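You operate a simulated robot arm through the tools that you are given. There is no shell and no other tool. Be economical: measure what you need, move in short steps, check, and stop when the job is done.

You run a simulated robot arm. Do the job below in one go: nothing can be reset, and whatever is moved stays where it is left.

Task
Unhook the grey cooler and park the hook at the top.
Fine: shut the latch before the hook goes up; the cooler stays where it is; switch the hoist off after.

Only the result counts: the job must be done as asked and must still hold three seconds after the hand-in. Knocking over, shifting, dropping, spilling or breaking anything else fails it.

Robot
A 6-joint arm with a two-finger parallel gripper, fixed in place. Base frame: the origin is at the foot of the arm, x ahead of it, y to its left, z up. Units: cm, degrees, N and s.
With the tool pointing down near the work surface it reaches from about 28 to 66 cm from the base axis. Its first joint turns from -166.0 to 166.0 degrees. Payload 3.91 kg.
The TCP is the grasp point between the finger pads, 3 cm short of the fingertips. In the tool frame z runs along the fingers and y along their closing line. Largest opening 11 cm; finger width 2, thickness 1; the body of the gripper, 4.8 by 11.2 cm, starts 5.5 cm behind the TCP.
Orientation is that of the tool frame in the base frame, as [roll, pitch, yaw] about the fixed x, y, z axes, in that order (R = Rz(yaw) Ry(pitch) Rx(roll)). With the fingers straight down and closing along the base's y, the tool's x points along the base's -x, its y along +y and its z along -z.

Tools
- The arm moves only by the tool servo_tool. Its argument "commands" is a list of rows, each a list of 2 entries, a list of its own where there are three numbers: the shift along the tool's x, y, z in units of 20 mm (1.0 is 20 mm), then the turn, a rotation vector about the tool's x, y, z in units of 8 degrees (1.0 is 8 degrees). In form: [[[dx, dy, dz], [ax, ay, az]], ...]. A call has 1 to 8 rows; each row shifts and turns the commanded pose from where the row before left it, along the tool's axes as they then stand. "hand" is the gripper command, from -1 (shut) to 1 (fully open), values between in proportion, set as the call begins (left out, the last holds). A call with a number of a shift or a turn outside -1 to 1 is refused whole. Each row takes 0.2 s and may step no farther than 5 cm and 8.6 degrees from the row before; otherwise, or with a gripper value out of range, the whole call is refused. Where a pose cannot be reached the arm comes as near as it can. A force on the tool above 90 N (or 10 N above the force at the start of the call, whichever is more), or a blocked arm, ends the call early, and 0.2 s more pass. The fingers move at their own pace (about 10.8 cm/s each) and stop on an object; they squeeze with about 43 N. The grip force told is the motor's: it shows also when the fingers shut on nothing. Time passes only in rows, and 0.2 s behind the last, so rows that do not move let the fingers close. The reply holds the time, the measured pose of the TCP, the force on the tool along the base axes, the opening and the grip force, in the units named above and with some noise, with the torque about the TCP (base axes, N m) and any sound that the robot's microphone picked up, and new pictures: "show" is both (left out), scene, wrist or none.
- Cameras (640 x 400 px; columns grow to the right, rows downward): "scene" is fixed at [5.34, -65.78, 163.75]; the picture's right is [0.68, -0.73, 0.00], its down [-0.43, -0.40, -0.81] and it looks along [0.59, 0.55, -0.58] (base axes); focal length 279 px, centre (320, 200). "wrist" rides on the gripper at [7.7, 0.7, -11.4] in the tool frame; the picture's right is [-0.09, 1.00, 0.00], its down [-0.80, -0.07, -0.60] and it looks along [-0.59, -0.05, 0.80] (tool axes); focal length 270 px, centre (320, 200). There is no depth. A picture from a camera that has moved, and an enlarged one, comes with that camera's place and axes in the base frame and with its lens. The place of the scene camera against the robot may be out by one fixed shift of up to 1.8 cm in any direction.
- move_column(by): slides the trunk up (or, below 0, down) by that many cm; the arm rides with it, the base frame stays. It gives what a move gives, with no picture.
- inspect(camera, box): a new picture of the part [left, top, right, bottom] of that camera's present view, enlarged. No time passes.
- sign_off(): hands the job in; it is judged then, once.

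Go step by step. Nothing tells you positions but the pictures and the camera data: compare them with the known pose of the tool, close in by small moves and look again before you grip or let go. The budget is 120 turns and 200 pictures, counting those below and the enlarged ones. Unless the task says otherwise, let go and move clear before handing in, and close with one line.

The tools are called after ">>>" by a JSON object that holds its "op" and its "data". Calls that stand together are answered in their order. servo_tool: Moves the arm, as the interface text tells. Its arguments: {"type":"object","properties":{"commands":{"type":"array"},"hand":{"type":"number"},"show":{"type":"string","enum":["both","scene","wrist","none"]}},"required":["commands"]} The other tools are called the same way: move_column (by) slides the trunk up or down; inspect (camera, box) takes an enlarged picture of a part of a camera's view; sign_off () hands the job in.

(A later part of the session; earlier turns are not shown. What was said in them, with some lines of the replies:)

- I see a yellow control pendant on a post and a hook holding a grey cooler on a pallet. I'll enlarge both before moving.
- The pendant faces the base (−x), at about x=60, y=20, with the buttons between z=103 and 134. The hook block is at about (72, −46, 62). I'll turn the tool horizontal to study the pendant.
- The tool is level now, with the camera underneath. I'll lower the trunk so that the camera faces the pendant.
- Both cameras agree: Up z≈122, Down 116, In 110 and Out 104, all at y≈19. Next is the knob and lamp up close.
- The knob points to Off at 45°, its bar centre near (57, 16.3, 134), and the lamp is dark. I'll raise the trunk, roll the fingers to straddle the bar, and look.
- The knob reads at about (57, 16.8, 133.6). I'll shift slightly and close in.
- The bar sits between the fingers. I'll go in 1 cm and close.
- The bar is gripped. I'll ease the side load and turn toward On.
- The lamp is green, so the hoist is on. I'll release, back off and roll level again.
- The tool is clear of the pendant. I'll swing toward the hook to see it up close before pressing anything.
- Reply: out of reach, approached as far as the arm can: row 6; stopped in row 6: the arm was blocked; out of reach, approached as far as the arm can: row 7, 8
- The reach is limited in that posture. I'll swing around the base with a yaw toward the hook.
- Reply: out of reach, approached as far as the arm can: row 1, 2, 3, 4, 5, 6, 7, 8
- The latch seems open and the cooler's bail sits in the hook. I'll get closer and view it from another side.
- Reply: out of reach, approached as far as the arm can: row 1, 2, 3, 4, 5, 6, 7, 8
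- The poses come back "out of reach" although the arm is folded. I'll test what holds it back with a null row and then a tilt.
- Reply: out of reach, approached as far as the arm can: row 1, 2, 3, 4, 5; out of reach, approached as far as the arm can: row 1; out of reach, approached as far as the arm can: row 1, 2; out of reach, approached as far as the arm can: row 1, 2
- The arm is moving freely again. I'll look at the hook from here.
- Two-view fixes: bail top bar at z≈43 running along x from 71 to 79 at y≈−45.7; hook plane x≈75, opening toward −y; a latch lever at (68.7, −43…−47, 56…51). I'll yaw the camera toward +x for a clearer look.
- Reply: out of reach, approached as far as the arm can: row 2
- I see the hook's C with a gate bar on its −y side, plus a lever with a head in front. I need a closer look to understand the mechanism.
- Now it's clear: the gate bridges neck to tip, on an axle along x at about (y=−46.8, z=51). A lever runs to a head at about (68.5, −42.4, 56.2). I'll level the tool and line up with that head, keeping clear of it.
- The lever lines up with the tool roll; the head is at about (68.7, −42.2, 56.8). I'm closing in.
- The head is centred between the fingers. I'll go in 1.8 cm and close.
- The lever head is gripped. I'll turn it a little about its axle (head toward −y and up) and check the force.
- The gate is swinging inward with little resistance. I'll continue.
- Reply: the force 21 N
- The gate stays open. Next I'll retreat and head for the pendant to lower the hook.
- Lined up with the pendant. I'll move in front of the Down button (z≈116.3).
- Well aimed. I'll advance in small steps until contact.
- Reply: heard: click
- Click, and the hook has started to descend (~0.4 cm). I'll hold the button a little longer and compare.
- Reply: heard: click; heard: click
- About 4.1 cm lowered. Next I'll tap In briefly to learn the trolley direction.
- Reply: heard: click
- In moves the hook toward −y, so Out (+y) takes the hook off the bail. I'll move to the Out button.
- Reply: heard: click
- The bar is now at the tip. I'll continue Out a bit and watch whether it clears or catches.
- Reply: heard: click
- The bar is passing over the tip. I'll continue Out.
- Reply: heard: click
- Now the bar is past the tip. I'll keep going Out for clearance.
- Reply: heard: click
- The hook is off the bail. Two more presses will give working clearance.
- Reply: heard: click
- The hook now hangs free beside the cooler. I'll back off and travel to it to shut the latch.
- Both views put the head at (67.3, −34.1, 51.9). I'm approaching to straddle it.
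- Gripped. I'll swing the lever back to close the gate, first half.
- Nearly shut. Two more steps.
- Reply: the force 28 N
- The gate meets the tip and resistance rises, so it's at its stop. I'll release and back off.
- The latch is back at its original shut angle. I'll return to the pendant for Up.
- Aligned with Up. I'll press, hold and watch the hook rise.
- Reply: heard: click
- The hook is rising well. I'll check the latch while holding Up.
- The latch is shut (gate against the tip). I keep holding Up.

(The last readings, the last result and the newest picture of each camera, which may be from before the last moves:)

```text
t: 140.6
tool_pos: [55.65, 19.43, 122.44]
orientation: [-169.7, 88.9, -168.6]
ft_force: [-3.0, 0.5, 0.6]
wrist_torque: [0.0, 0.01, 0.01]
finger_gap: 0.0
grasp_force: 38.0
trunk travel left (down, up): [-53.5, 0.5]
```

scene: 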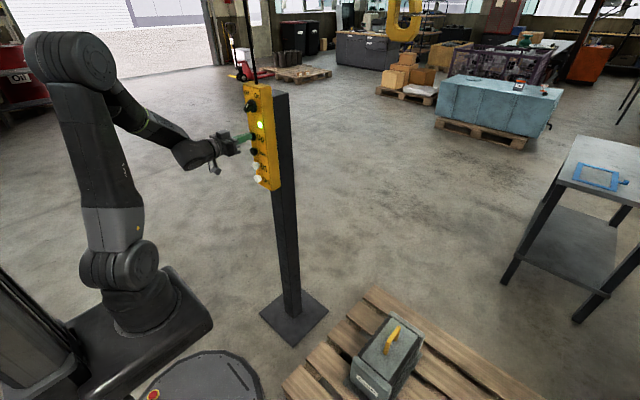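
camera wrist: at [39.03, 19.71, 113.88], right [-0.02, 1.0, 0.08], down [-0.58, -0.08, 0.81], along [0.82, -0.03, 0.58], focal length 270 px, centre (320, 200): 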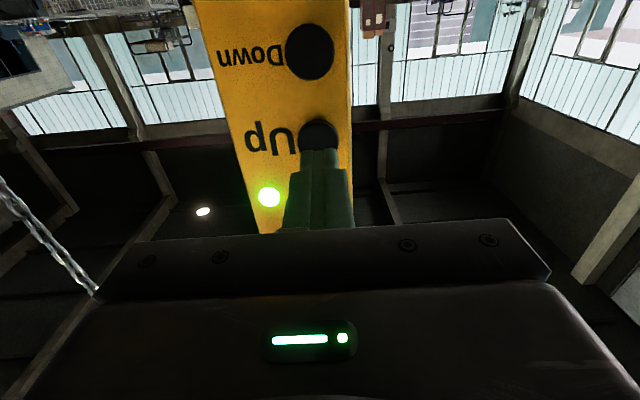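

>>> {"op": "servo_tool", "data": {"commands": [[[0, 0, 0], [0, 0, 0]], [[0, 0, 0], [0, 0, 0]], [[0, 0, 0], [0, 0, 0]], [[0, 0, 0], [0, 0, 0]], [[0, 0, 0], [0, 0, 0]], [[0, 0, 0], [0, 0, 0]], [[0, 0, 0], [0, 0, 0]], [[0, 0, 0], [0, 0, 0]]], "show": "both"}}

>>> {"op": "servo_tool", "data": {"commands": [[[0, 0, 0], [0, 0, 0]], [[0, 0, 0], [0, 0, 0]], [[0, 0, 0], [0, 0, 0]], [[0, 0, 0], [0, 0, 0]], [[0, 0, 0], [0, 0, 0]], [[0, 0, 0], [0, 0, 0]], [[0, 0, 0], [0, 0, 0]], [[0, 0, 0], [0, 0, 0]]], "show": "none"}}

>>> {"op": "servo_tool", "data": {"commands": [[[0, 0, 0], [0, 0, 0]], [[0, 0, 0], [0, 0, 0]], [[0, 0, 0], [0, 0, 0]], [[0, 0, 0], [0, 0, 0]], [[0, 0, 0], [0, 0, 0]], [[0, 0, 0], [0, 0, 0]], [[0, 0, 0], [0, 0, 0]], [[0, 0, 0], [0, 0, 0]]], "show": "wrist"}}

```text
t: 142.4
tool_pos: [55.63, 19.45, 122.55]
orientation: [-169.7, 88.8, -168.6]
ft_force: [-2.6, -0.7, 0.3]
wrist_torque: [-0.07, -0.01, 0.01]
finger_gap: 0.02
grasp_force: 37.5
trunk travel left (down, up): [-53.5, 0.5]
camera wrist: at [43.98, 19.89, 115.19], right [-0.02, 1.0, 0.08], down [-0.58, -0.08, 0.81], along [0.82, -0.03, 0.58], focal length 270 px, centre (320, 200)
```

scene: 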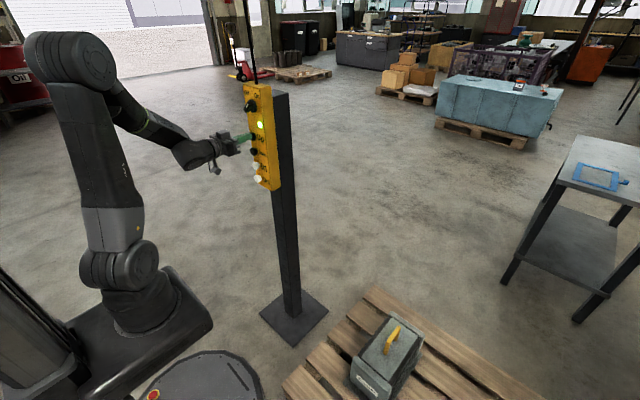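
wrist: 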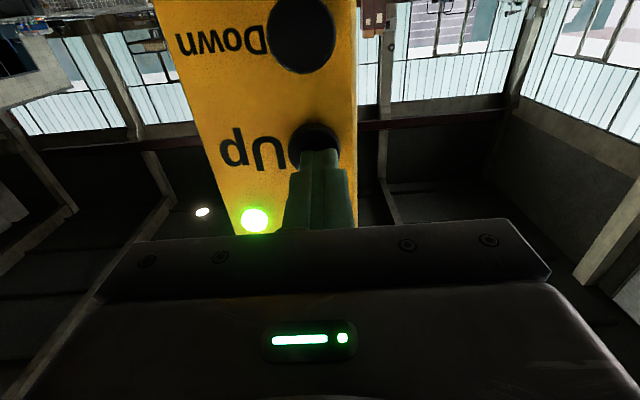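

```text
t: 144.2
tool_pos: [55.73, 19.48, 122.62]
orientation: [-169.6, 88.9, -168.6]
ft_force: [-3.1, 0.7, -0.7]
wrist_torque: [0.02, 0.01, -0.02]
finger_gap: 0.02
grasp_force: 37.8
trunk travel left (down, up): [-53.5, 0.5]
```

```text
t: 146.0
tool_pos: [55.61, 19.39, 122.49]
orientation: [-169.7, 88.8, -168.6]
ft_force: [-2.3, -0.3, -0.2]
wrist_torque: [0.01, 0.0, 0.0]
finger_gap: 0.02
grasp_force: 37.4
trunk travel left (down, up): [-53.5, 0.5]
camera wrist: at [43.98, 19.89, 115.19], right [-0.02, 1.0, 0.08], down [-0.58, -0.08, 0.81], along [0.82, -0.03, 0.58], focal length 270 px, centre (320, 200)
```

wrist: 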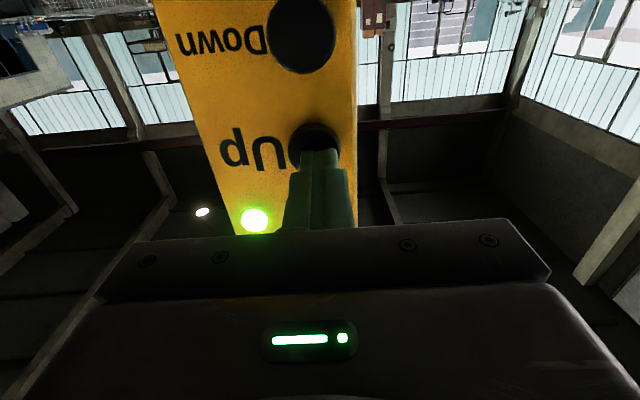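

The hook is above the view. I'll keep Up held, listening for the end stop.

>>> {"op": "servo_tool", "data": {"commands": [[[0, 0, 0], [0, 0, 0]], [[0, 0, 0], [0, 0, 0]], [[0, 0, 0], [0, 0, 0]], [[0, 0, 0], [0, 0, 0]], [[0, 0, 0], [0, 0, 0]], [[0, 0, 0], [0, 0, 0]], [[0, 0, 0], [0, 0, 0]], [[0, 0, 0], [0, 0, 0]]], "show": "none"}}

>>> {"op": "servo_tool", "data": {"commands": [[[0, 0, 0], [0, 0, 0]], [[0, 0, 0], [0, 0, 0]], [[0, 0, 0], [0, 0, 0]], [[0, 0, 0], [0, 0, 0]], [[0, 0, 0], [0, 0, 0]], [[0, 0, 0], [0, 0, 0]], [[0, 0, 0], [0, 0, 0]], [[0, 0, 0], [0, 0, 0]]], "show": "none"}}

>>> {"op": "servo_tool", "data": {"commands": [[[0, 0, 0], [0, 0, 0]], [[0, 0, 0], [0, 0, 0]], [[0, 0, 0], [0, 0, 0]], [[0, 0, 0], [0, 0, 0]], [[0, 0, 0], [0, 0, 0]], [[0, 0, 0], [0, 0, 0]], [[0, 0, 0], [0, 0, 0]], [[0, 0, 0], [0, 0, 0]]], "show": "none"}}

>>> {"op": "servo_tool", "data": {"commands": [[[0, 0, 0], [0, 0, 0]], [[0, 0, 0], [0, 0, 0]], [[0, 0, 0], [0, 0, 0]], [[0, 0, 0], [0, 0, 0]], [[0, 0, 0], [0, 0, 0]], [[0, 0, 0], [0, 0, 0]], [[0, 0, 0], [0, 0, 0]], [[0, 0, 0], [0, 0, 0]]], "show": "none"}}

>>> {"op": "servo_tool", "data": {"commands": [[[0, 0, 0], [0, 0, 0]], [[0, 0, 0], [0, 0, 0]], [[0, 0, 0], [0, 0, 0]], [[0, 0, 0], [0, 0, 0]], [[0, 0, 0], [0, 0, 0]], [[0, 0, 0], [0, 0, 0]], [[0, 0, 0], [0, 0, 0]], [[0, 0, 0], [0, 0, 0]]], "show": "none"}}

>>> {"op": "servo_tool", "data": {"commands": [[[0, 0, 0], [0, 0, 0]], [[0, 0, 0], [0, 0, 0]], [[0, 0, 0], [0, 0, 0]], [[0, 0, 0], [0, 0, 0]], [[0, 0, 0], [0, 0, 0]], [[0, 0, 0], [0, 0, 0]], [[0, 0, 0], [0, 0, 0]], [[0, 0, 0], [0, 0, 0]]], "show": "none"}}

>>> {"op": "servo_tool", "data": {"commands": [[[0, 0, 0], [0, 0, 0]], [[0, 0, 0], [0, 0, 0]], [[0, 0, 0], [0, 0, 0]], [[0, 0, 0], [0, 0, 0]], [[0, 0, 0], [0, 0, 0]], [[0, 0, 0], [0, 0, 0]], [[0, 0, 0], [0, 0, 0]], [[0, 0, 0], [0, 0, 0]]], "show": "scene"}}

```text
t: 147.8
tool_pos: [55.63, 19.41, 122.53]
orientation: [-169.6, 89.0, -168.7]
ft_force: [-2.7, -0.5, 0.6]
wrist_torque: [-0.03, 0.0, -0.03]
finger_gap: 0.02
grasp_force: 38.0
trunk travel left (down, up): [-53.5, 0.5]
```

```text
t: 149.6
tool_pos: [55.7, 19.43, 122.5]
orientation: [-169.6, 88.9, -168.6]
ft_force: [-2.2, -0.1, -0.1]
wrist_torque: [0.0, -0.01, -0.02]
finger_gap: 0.0
grasp_force: 37.9
trunk travel left (down, up): [-53.5, 0.5]
```

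```text
t: 151.4
tool_pos: [55.61, 19.44, 122.59]
orientation: [-169.7, 88.9, -168.6]
ft_force: [-3.0, 0.0, 0.7]
wrist_torque: [-0.01, 0.01, -0.04]
finger_gap: 0.0
grasp_force: 37.5
trunk travel left (down, up): [-53.5, 0.5]
```

```text
t: 153.2
tool_pos: [55.64, 19.44, 122.52]
orientation: [-169.7, 88.8, -168.5]
ft_force: [-2.9, -0.5, 0.3]
wrist_torque: [0.0, 0.0, 0.0]
finger_gap: 0.03
grasp_force: 37.5
trunk travel left (down, up): [-53.5, 0.5]
```

```text
t: 155.0
tool_pos: [55.61, 19.48, 122.64]
orientation: [-169.7, 88.9, -168.6]
ft_force: [-3.0, -0.2, -0.4]
wrist_torque: [0.01, 0.01, -0.01]
finger_gap: 0.0
grasp_force: 37.5
trunk travel left (down, up): [-53.5, 0.5]
```

```text
t: 156.8
tool_pos: [55.73, 19.53, 122.61]
orientation: [-169.7, 88.9, -168.7]
ft_force: [-3.4, 0.0, 0.8]
wrist_torque: [-0.01, 0.03, -0.01]
finger_gap: 0.0
grasp_force: 37.7
trunk travel left (down, up): [-53.5, 0.5]
```

```text
t: 158.6
tool_pos: [55.71, 19.42, 122.58]
orientation: [-169.8, 88.9, -168.6]
ft_force: [-2.4, 0.3, 0.1]
wrist_torque: [0.02, -0.01, 0.0]
finger_gap: 0.0
grasp_force: 37.5
trunk travel left (down, up): [-53.5, 0.5]
```

scene: 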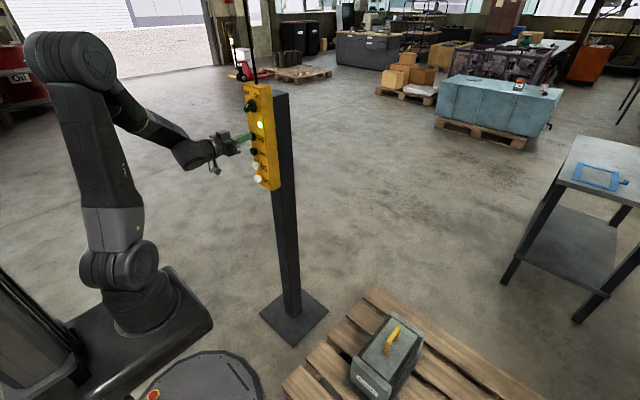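

>>> {"op": "servo_tool", "data": {"commands": [[[0, 0, 0], [0, 0, 0]], [[0, 0, 0], [0, 0, 0]], [[0, 0, 0], [0, 0, 0]], [[0, 0, 0], [0, 0, 0]], [[0, 0, 0], [0, 0, 0]], [[0, 0, 0], [0, 0, 0]], [[0, 0, 0], [0, 0, 0]], [[0, 0, 0], [0, 0, 0]]], "show": "none"}}

>>> {"op": "servo_tool", "data": {"commands": [[[0, 0, 0], [0, 0, 0]], [[0, 0, 0], [0, 0, 0]], [[0, 0, 0], [0, 0, 0]], [[0, 0, 0], [0, 0, 0]], [[0, 0, 0], [0, 0, 0]], [[0, 0, 0], [0, 0, 0]], [[0, 0, 0], [0, 0, 0]], [[0, 0, 0], [0, 0, 0]]], "show": "none"}}

>>> {"op": "servo_tool", "data": {"commands": [[[0, 0, 0], [0, 0, 0]], [[0, 0, 0], [0, 0, 0]], [[0, 0, 0], [0, 0, 0]], [[0, 0, 0], [0, 0, 0]], [[0, 0, 0], [0, 0, 0]], [[0, 0, 0], [0, 0, 0]], [[0, 0, 0], [0, 0, 0]], [[0, 0, 0], [0, 0, 0]]], "show": "none"}}

>>> {"op": "servo_tool", "data": {"commands": [[[0, 0, 0], [0, 0, 0]], [[0, 0, 0], [0, 0, 0]], [[0, 0, 0], [0, 0, 0]], [[0, 0, 0], [0, 0, 0]], [[0, 0, 0], [0, 0, 0]], [[0, 0, 0], [0, 0, 0]], [[0, 0, 0], [0, 0, 0]], [[0, 0, 0], [0, 0, 0]]], "show": "none"}}

>>> {"op": "servo_tool", "data": {"commands": [[[0, 0, 0], [0, 0, 0]], [[0, 0, 0], [0, 0, 0]], [[0, 0, 0], [0, 0, 0]], [[0, 0, 0], [0, 0, 0]], [[0, 0, 0], [0, 0, 0]], [[0, 0, 0], [0, 0, 0]], [[0, 0, 0], [0, 0, 0]], [[0, 0, 0], [0, 0, 0]]], "show": "none"}}

>>> {"op": "servo_tool", "data": {"commands": [[[0, 0, 0], [0, 0, 0]], [[0, 0, 0], [0, 0, 0]], [[0, 0, 0], [0, 0, 0]], [[0, 0, 0], [0, 0, 0]], [[0, 0, 0], [0, 0, 0]], [[0, 0, 0], [0, 0, 0]], [[0, 0, 0], [0, 0, 0]], [[0, 0, 0], [0, 0, 0]]], "show": "none"}}

>>> {"op": "servo_tool", "data": {"commands": [[[0, 0, 0], [0, 0, 0]], [[0, 0, 0], [0, 0, 0]], [[0, 0, 0], [0, 0, 0]], [[0, 0, 0], [0, 0, 0]], [[0, 0, -1], [0, 0, 0]], [[0, 0, -1], [0, 0, 0]], [[0, 0, -1], [0, 0, 0]], [[0, 0, -1], [0, 0, 0]]], "show": "none"}}

>>> {"op": "servo_tool", "data": {"commands": [[[0, 0, 0], [0.6, -0.7, 0]], [[0, 0, 0], [0.6, -0.7, 0]], [[0, 0, 0], [0.6, -0.7, 0]], [[0, 0, 0], [0.6, -0.7, 0]], [[0, 0, 0], [0.6, -0.7, 0]], [[0, 0, 0], [0.6, -0.7, 0]]], "show": "wrist"}}

```text
t: 160.4
tool_pos: [55.67, 19.35, 122.48]
orientation: [-169.7, 88.9, -168.7]
ft_force: [-2.9, -0.1, -0.4]
wrist_torque: [0.04, 0.03, -0.01]
finger_gap: 0.0
grasp_force: 37.5
trunk travel left (down, up): [-53.5, 0.5]
```

```text
t: 162.2
tool_pos: [55.73, 19.47, 122.54]
orientation: [-169.6, 88.9, -168.7]
ft_force: [-2.2, -0.7, 0.4]
wrist_torque: [0.0, 0.03, -0.01]
finger_gap: 0.01
grasp_force: 37.5
trunk travel left (down, up): [-53.5, 0.5]
```

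```text
t: 164.0
tool_pos: [55.56, 19.39, 122.58]
orientation: [-169.8, 88.9, -168.7]
ft_force: [-2.4, 0.4, 0.1]
wrist_torque: [-0.03, -0.02, 0.01]
finger_gap: 0.0
grasp_force: 37.4
trunk travel left (down, up): [-53.5, 0.5]
```

```text
t: 165.8
tool_pos: [55.58, 19.36, 122.46]
orientation: [-169.7, 89.0, -168.5]
ft_force: [-2.9, -1.2, 0.0]
wrist_torque: [-0.01, 0.0, -0.01]
finger_gap: 0.0
grasp_force: 38.3
trunk travel left (down, up): [-53.5, 0.5]
```

```text
t: 167.6
tool_pos: [55.63, 19.46, 122.52]
orientation: [-169.7, 88.9, -168.6]
ft_force: [-2.6, 0.1, -0.5]
wrist_torque: [0.01, 0.0, 0.01]
finger_gap: 0.0
grasp_force: 37.3
trunk travel left (down, up): [-53.5, 0.5]
```

```text
t: 169.4
tool_pos: [55.61, 19.41, 122.57]
orientation: [-169.8, 88.8, -168.7]
ft_force: [-2.3, 0.0, 0.3]
wrist_torque: [-0.03, 0.0, 0.01]
finger_gap: 0.01
grasp_force: 38.3
trunk travel left (down, up): [-53.5, 0.5]
```

```text
t: 171.2
tool_pos: [47.73, 19.25, 122.64]
orientation: [-171.7, 89.0, -170.5]
ft_force: [0.1, -0.2, -0.1]
wrist_torque: [0.0, -0.01, -0.03]
finger_gap: 0.0
grasp_force: 38.0
trunk travel left (down, up): [-53.5, 0.5]
```

```text
t: 172.6
tool_pos: [47.81, 19.3, 122.52]
orientation: [14.0, 57.7, -14.5]
ft_force: [0.1, 0.5, -0.4]
wrist_torque: [-0.02, -0.01, -0.04]
finger_gap: 0.0
grasp_force: 37.7
trunk travel left (down, up): [-53.5, 0.5]
camera wrist: at [43.62, 23.97, 110.43], right [0.39, 0.9, 0.2], down [-0.88, 0.31, 0.36], along [0.26, -0.32, 0.91], focal length 270 px, centre (320, 200)
```

wrist: 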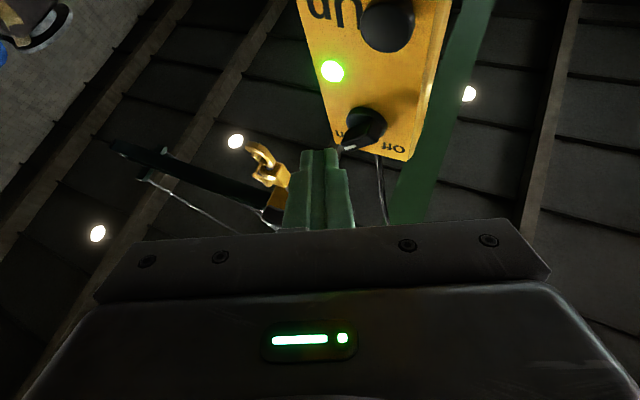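

>>> {"op": "inspect", "data": {"camera": "wrist", "box": [100, 110, 300, 235]}}

```text
3.20 times, centred on (200, 172) of wrist
camera zoom: at [43.62, 23.97, 110.43], right [0.39, 0.9, 0.2], down [-0.88, 0.31, 0.36], along [0.26, -0.32, 0.91], focal length 865 px, centre (704, 288)
```

zoom: 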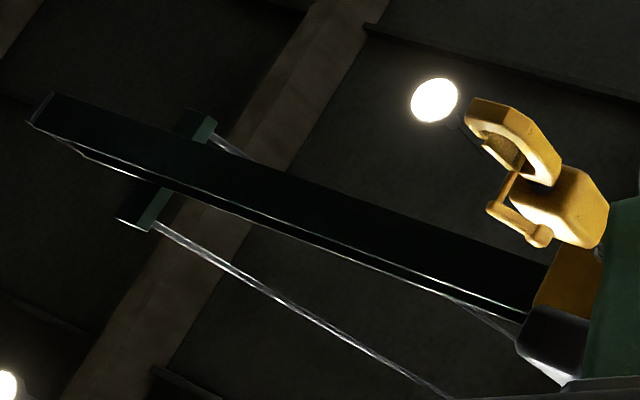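

The hook block is at z≈201, just under the jib trolley, and Up was held about 27 s past arrival, so it's at the top stop. Now I'll switch off, starting by levelling the tool and aligning with the knob.

>>> {"op": "servo_tool", "data": {"commands": [[[0, 0, 0], [-0.6, 0.7, 0]], [[0, 0, 0], [-0.6, 0.7, 0]], [[0, 0, 0], [-0.6, 0.7, 0]], [[0, 0, 0], [-0.6, 0.7, 0]], [[0, 0, 0], [-0.6, 0.7, 0]], [[0, 0, 0], [-0.6, 0.7, 0]]], "hand": 0, "show": "none"}}

>>> {"op": "servo_tool", "data": {"commands": [[[-0.9, -0.2, -0.3], [0, 0, 0]], [[-0.9, -0.2, -0.3], [0, 0, 0]], [[-0.9, -0.2, 0], [0, 0, 0]], [[-0.9, -0.2, 0], [0, 0, 0]], [[-0.9, -0.2, 0], [0, 0, 0]], [[-0.9, -0.2, 0], [0, 0, 0]]], "show": "none"}}

>>> {"op": "servo_tool", "data": {"commands": [[[0, 0, 0], [0, 0, 0.9375]], [[0, 0, 0], [0, 0, 0.9375]], [[0, 0, 0], [0, 0, 0.9375]], [[0, 0, 0], [0, 0, 0.9375]], [[0, 0, 0], [0, 0, 0.9375]], [[0, 0, 0], [0, 0, 0.9375]]], "show": "both"}}

```text
t: 174.0
tool_pos: [47.68, 19.08, 122.75]
orientation: [-172.3, 88.9, -171.2]
ft_force: [-0.4, 0.8, 0.3]
wrist_torque: [0.01, -0.01, 0.0]
finger_gap: 5.49
grasp_force: 0.0
trunk travel left (down, up): [-53.5, 0.5]
```

```text
t: 175.4
tool_pos: [46.86, 16.99, 133.38]
orientation: [-167.9, 88.9, -166.8]
ft_force: [-0.6, -0.4, -0.5]
wrist_torque: [0.0, -0.03, 0.02]
finger_gap: 5.5
grasp_force: 0.0
trunk travel left (down, up): [-53.5, 0.5]
```

```text
t: 176.8
tool_pos: [46.79, 16.97, 133.49]
orientation: [91.5, 45.1, 92.2]
ft_force: [1.1, 0.2, 1.4]
wrist_torque: [-0.01, -0.02, 0.01]
finger_gap: 5.53
grasp_force: 0.0
trunk travel left (down, up): [-53.5, 0.5]
camera wrist: at [35.09, 22.66, 128.89], right [0.0, 0.64, 0.77], down [-0.57, -0.63, 0.53], along [0.82, -0.44, 0.37], focal length 270 px, centre (320, 200)
```

scene: 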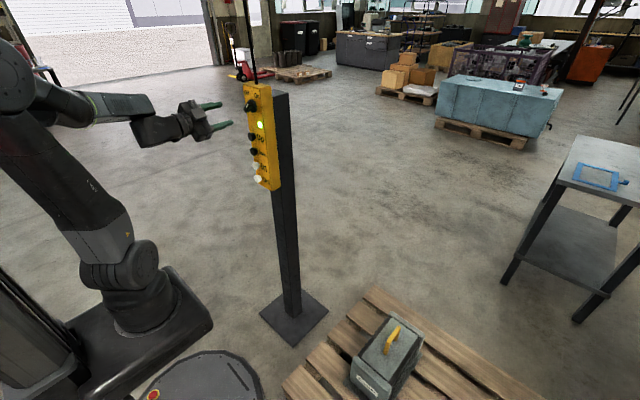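
wrist: 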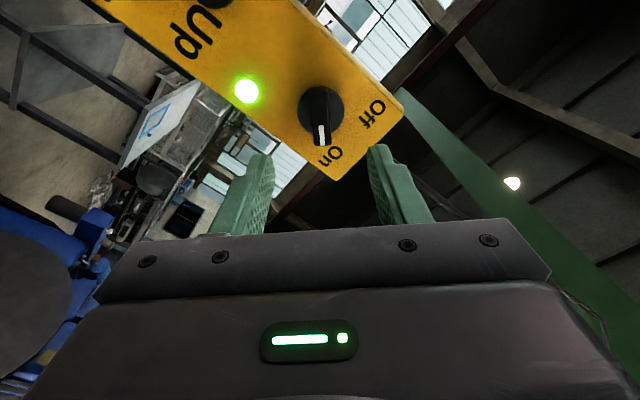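

>>> {"op": "servo_tool", "data": {"commands": [[[0, 0, 0.89], [0, 0, 0]], [[0, 0, 0.89], [0, 0, 0]], [[0, 0, 0.89], [0, 0, 0]], [[0, 0, 0.89], [0, 0, 0]]], "show": "wrist"}}

```text
t: 177.8
tool_pos: [53.74, 16.95, 133.47]
orientation: [91.6, 45.2, 92.2]
ft_force: [0.5, -0.3, 0.3]
wrist_torque: [0.01, -0.03, -0.01]
finger_gap: 5.49
grasp_force: 0.0
trunk travel left (down, up): [-53.5, 0.5]
camera wrist: at [42.26, 22.7, 128.78], right [0.0, 0.64, 0.76], down [-0.57, -0.63, 0.53], along [0.82, -0.44, 0.37], focal length 270 px, centre (320, 200)
```

wrist: 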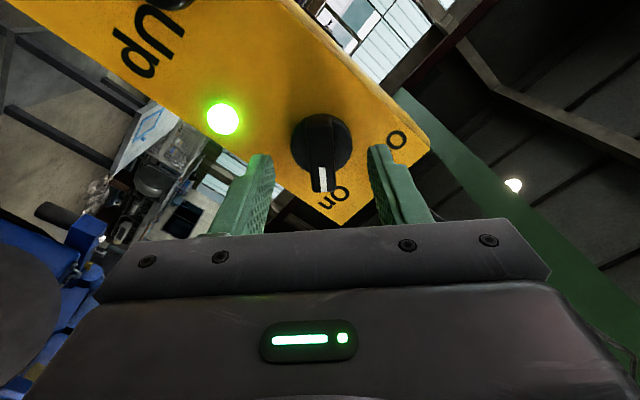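

The bar is centred. I'll go in and grip.

>>> {"op": "servo_tool", "data": {"commands": [[[0, 0, 0.5], [0, 0, 0]], [[0, 0, 0.48], [0, 0, 0]]], "show": "none"}}

>>> {"op": "servo_tool", "data": {"commands": [[[0, 0, 0], [0, 0, 0]], [[0, 0, 0], [0, 0, 0]], [[0, 0, 0], [0, 0, 0]]], "hand": -1, "show": "none"}}

>>> {"op": "servo_tool", "data": {"commands": [[[0, 0, 0], [0, 0, -0.9375]], [[0, 0, 0], [0, 0, -0.9375]], [[0, 0, 0], [0, 0, -0.9375]], [[0, 0, 0], [0, 0, -0.9375]], [[0, 0, 0], [0, 0, -0.9375]], [[0, 0, 0], [0, 0, -0.9375]]], "show": "wrist"}}

```text
t: 178.4
tool_pos: [55.87, 17.12, 133.35]
orientation: [91.4, 45.2, 92.2]
ft_force: [1.2, 0.5, 0.2]
wrist_torque: [-0.02, 0.01, -0.02]
finger_gap: 5.48
grasp_force: 0.0
trunk travel left (down, up): [-53.5, 0.5]
```

```text
t: 179.2
tool_pos: [55.82, 17.19, 133.29]
orientation: [91.5, 45.2, 92.1]
ft_force: [2.2, 1.1, 5.2]
wrist_torque: [-0.01, 0.17, 0.17]
finger_gap: 1.59
grasp_force: 45.6
trunk travel left (down, up): [-53.5, 0.5]
```

```text
t: 180.6
tool_pos: [55.84, 16.92, 133.23]
orientation: [-166.0, 88.8, -164.9]
ft_force: [-8.2, -3.1, -7.1]
wrist_torque: [-0.01, 1.2, -0.94]
finger_gap: 1.6
grasp_force: 45.2
trunk travel left (down, up): [-53.5, 0.5]
camera wrist: at [44.2, 17.4, 125.92], right [-0.02, 1.0, 0.08], down [-0.58, -0.08, 0.81], along [0.82, -0.03, 0.58], focal length 270 px, centre (320, 200)
```

wrist: 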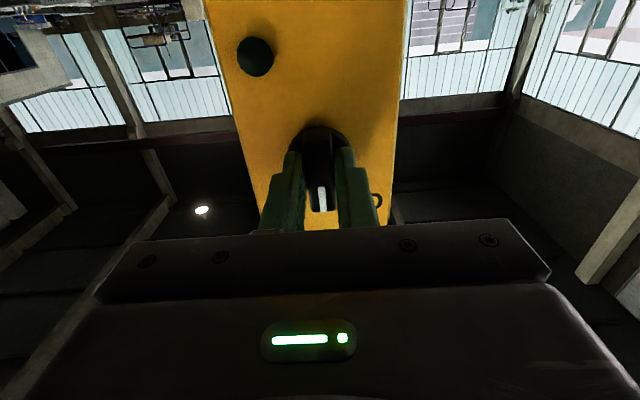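

The lamp is out; I'll finish turning to Off, then release and withdraw.

>>> {"op": "servo_tool", "data": {"commands": [[[0, 0, 0], [0, 0, -0.9375]], [[0, 0, 0], [0, 0, -0.9375]], [[0, 0, 0], [0, 0, -0.9375]], [[0, 0, 0], [0, 0, -0.9375]], [[0, 0, 0], [0, 0, -0.9375]], [[0, 0, 0], [0, 0, -0.9375]]], "show": "none"}}

>>> {"op": "servo_tool", "data": {"commands": [[[0, 0, 0], [0, 0, 0]], [[0, 0, 0], [0, 0, 0]], [[0, 0, -1], [0, 0, 0]], [[0, 0, -1], [0, 0, 0]], [[0, 0, -1], [0, 0, 0]], [[0, 0, -1], [0, 0, 0]], [[0, 0, -1], [0, 0, 0]]], "hand": 0, "show": "both"}}

>>> {"op": "inspect", "data": {"camera": "scene", "box": [235, 80, 285, 130]}}

>>> {"op": "inspect", "data": {"camera": "scene", "box": [330, 280, 450, 400]}}

```text
t: 182.0
tool_pos: [55.86, 16.77, 133.35]
orientation: [-91.4, 44.8, -90.1]
ft_force: [-7.4, -14.2, -11.1]
wrist_torque: [0.0, 0.44, -1.76]
finger_gap: 1.61
grasp_force: 44.8
trunk travel left (down, up): [-53.5, 0.5]
```

```text
t: 183.6
tool_pos: [45.74, 16.89, 133.48]
orientation: [-91.5, 44.8, -90.0]
ft_force: [-0.2, 0.4, 0.5]
wrist_torque: [0.01, 0.03, 0.01]
finger_gap: 5.5
grasp_force: 0.0
trunk travel left (down, up): [-53.5, 0.5]
camera wrist: at [34.22, 11.75, 127.95], right [-0.03, 0.76, -0.64], down [-0.59, 0.51, 0.63], along [0.81, 0.4, 0.44], focal length 270 px, centre (320, 200)
```

scene: 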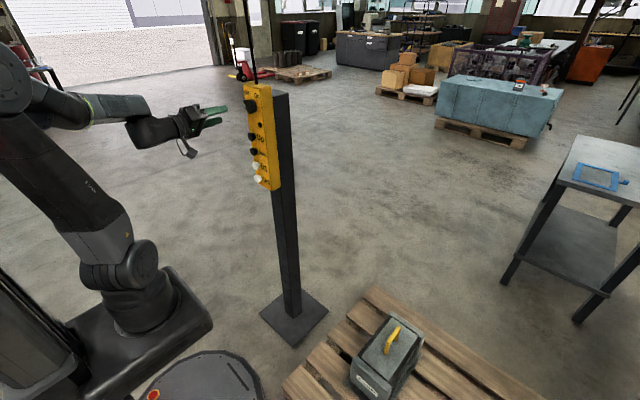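
wrist: 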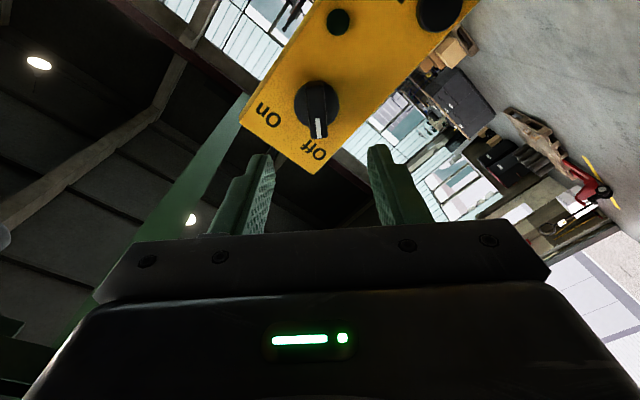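

```text
8.00 times, centred on (260, 105) of scene
camera zoom: at [5.34, -65.78, 163.75], right [0.68, -0.73, 0.0], down [-0.43, -0.4, -0.81], along [0.59, 0.55, -0.58], focal length 2234 px, centre (800, 960)
```

zoom: 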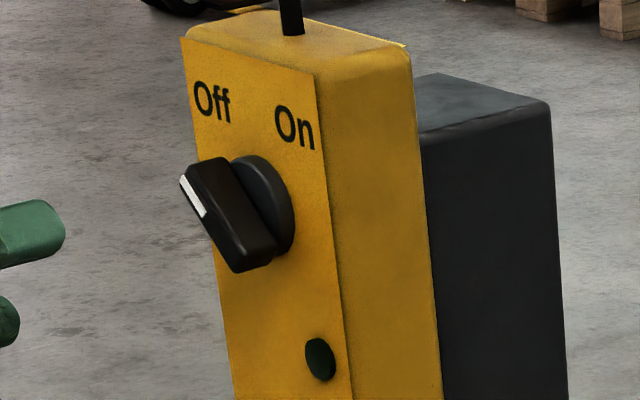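

```text
3.33 times, centred on (390, 340) of scene
camera zoom: at [5.34, -65.78, 163.75], right [0.68, -0.73, 0.0], down [-0.43, -0.4, -0.81], along [0.59, 0.55, -0.58], focal length 931 px, centre (87, -267)
```

zoom: 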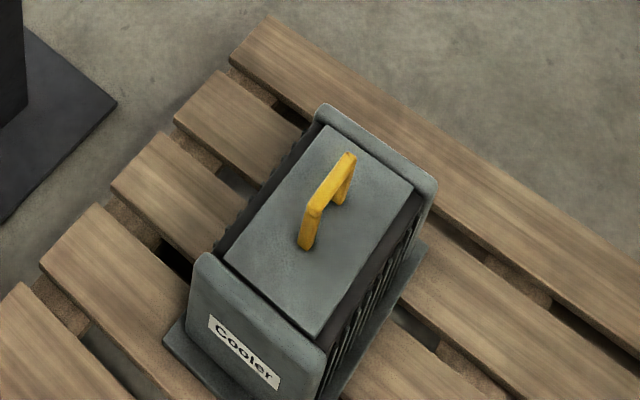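

The knob points to Off with the lamp out, the cooler hasn't moved, the hook is at the top with its latch shut, and the arm is clear. I'm handing in.

>>> {"op": "sign_off", "data": {}}

```text
The job is handed in.
```

The cooler is unhooked and still in its place, the latch was shut before the hook went up, the hook is parked at the top, and the hoist is switched off.
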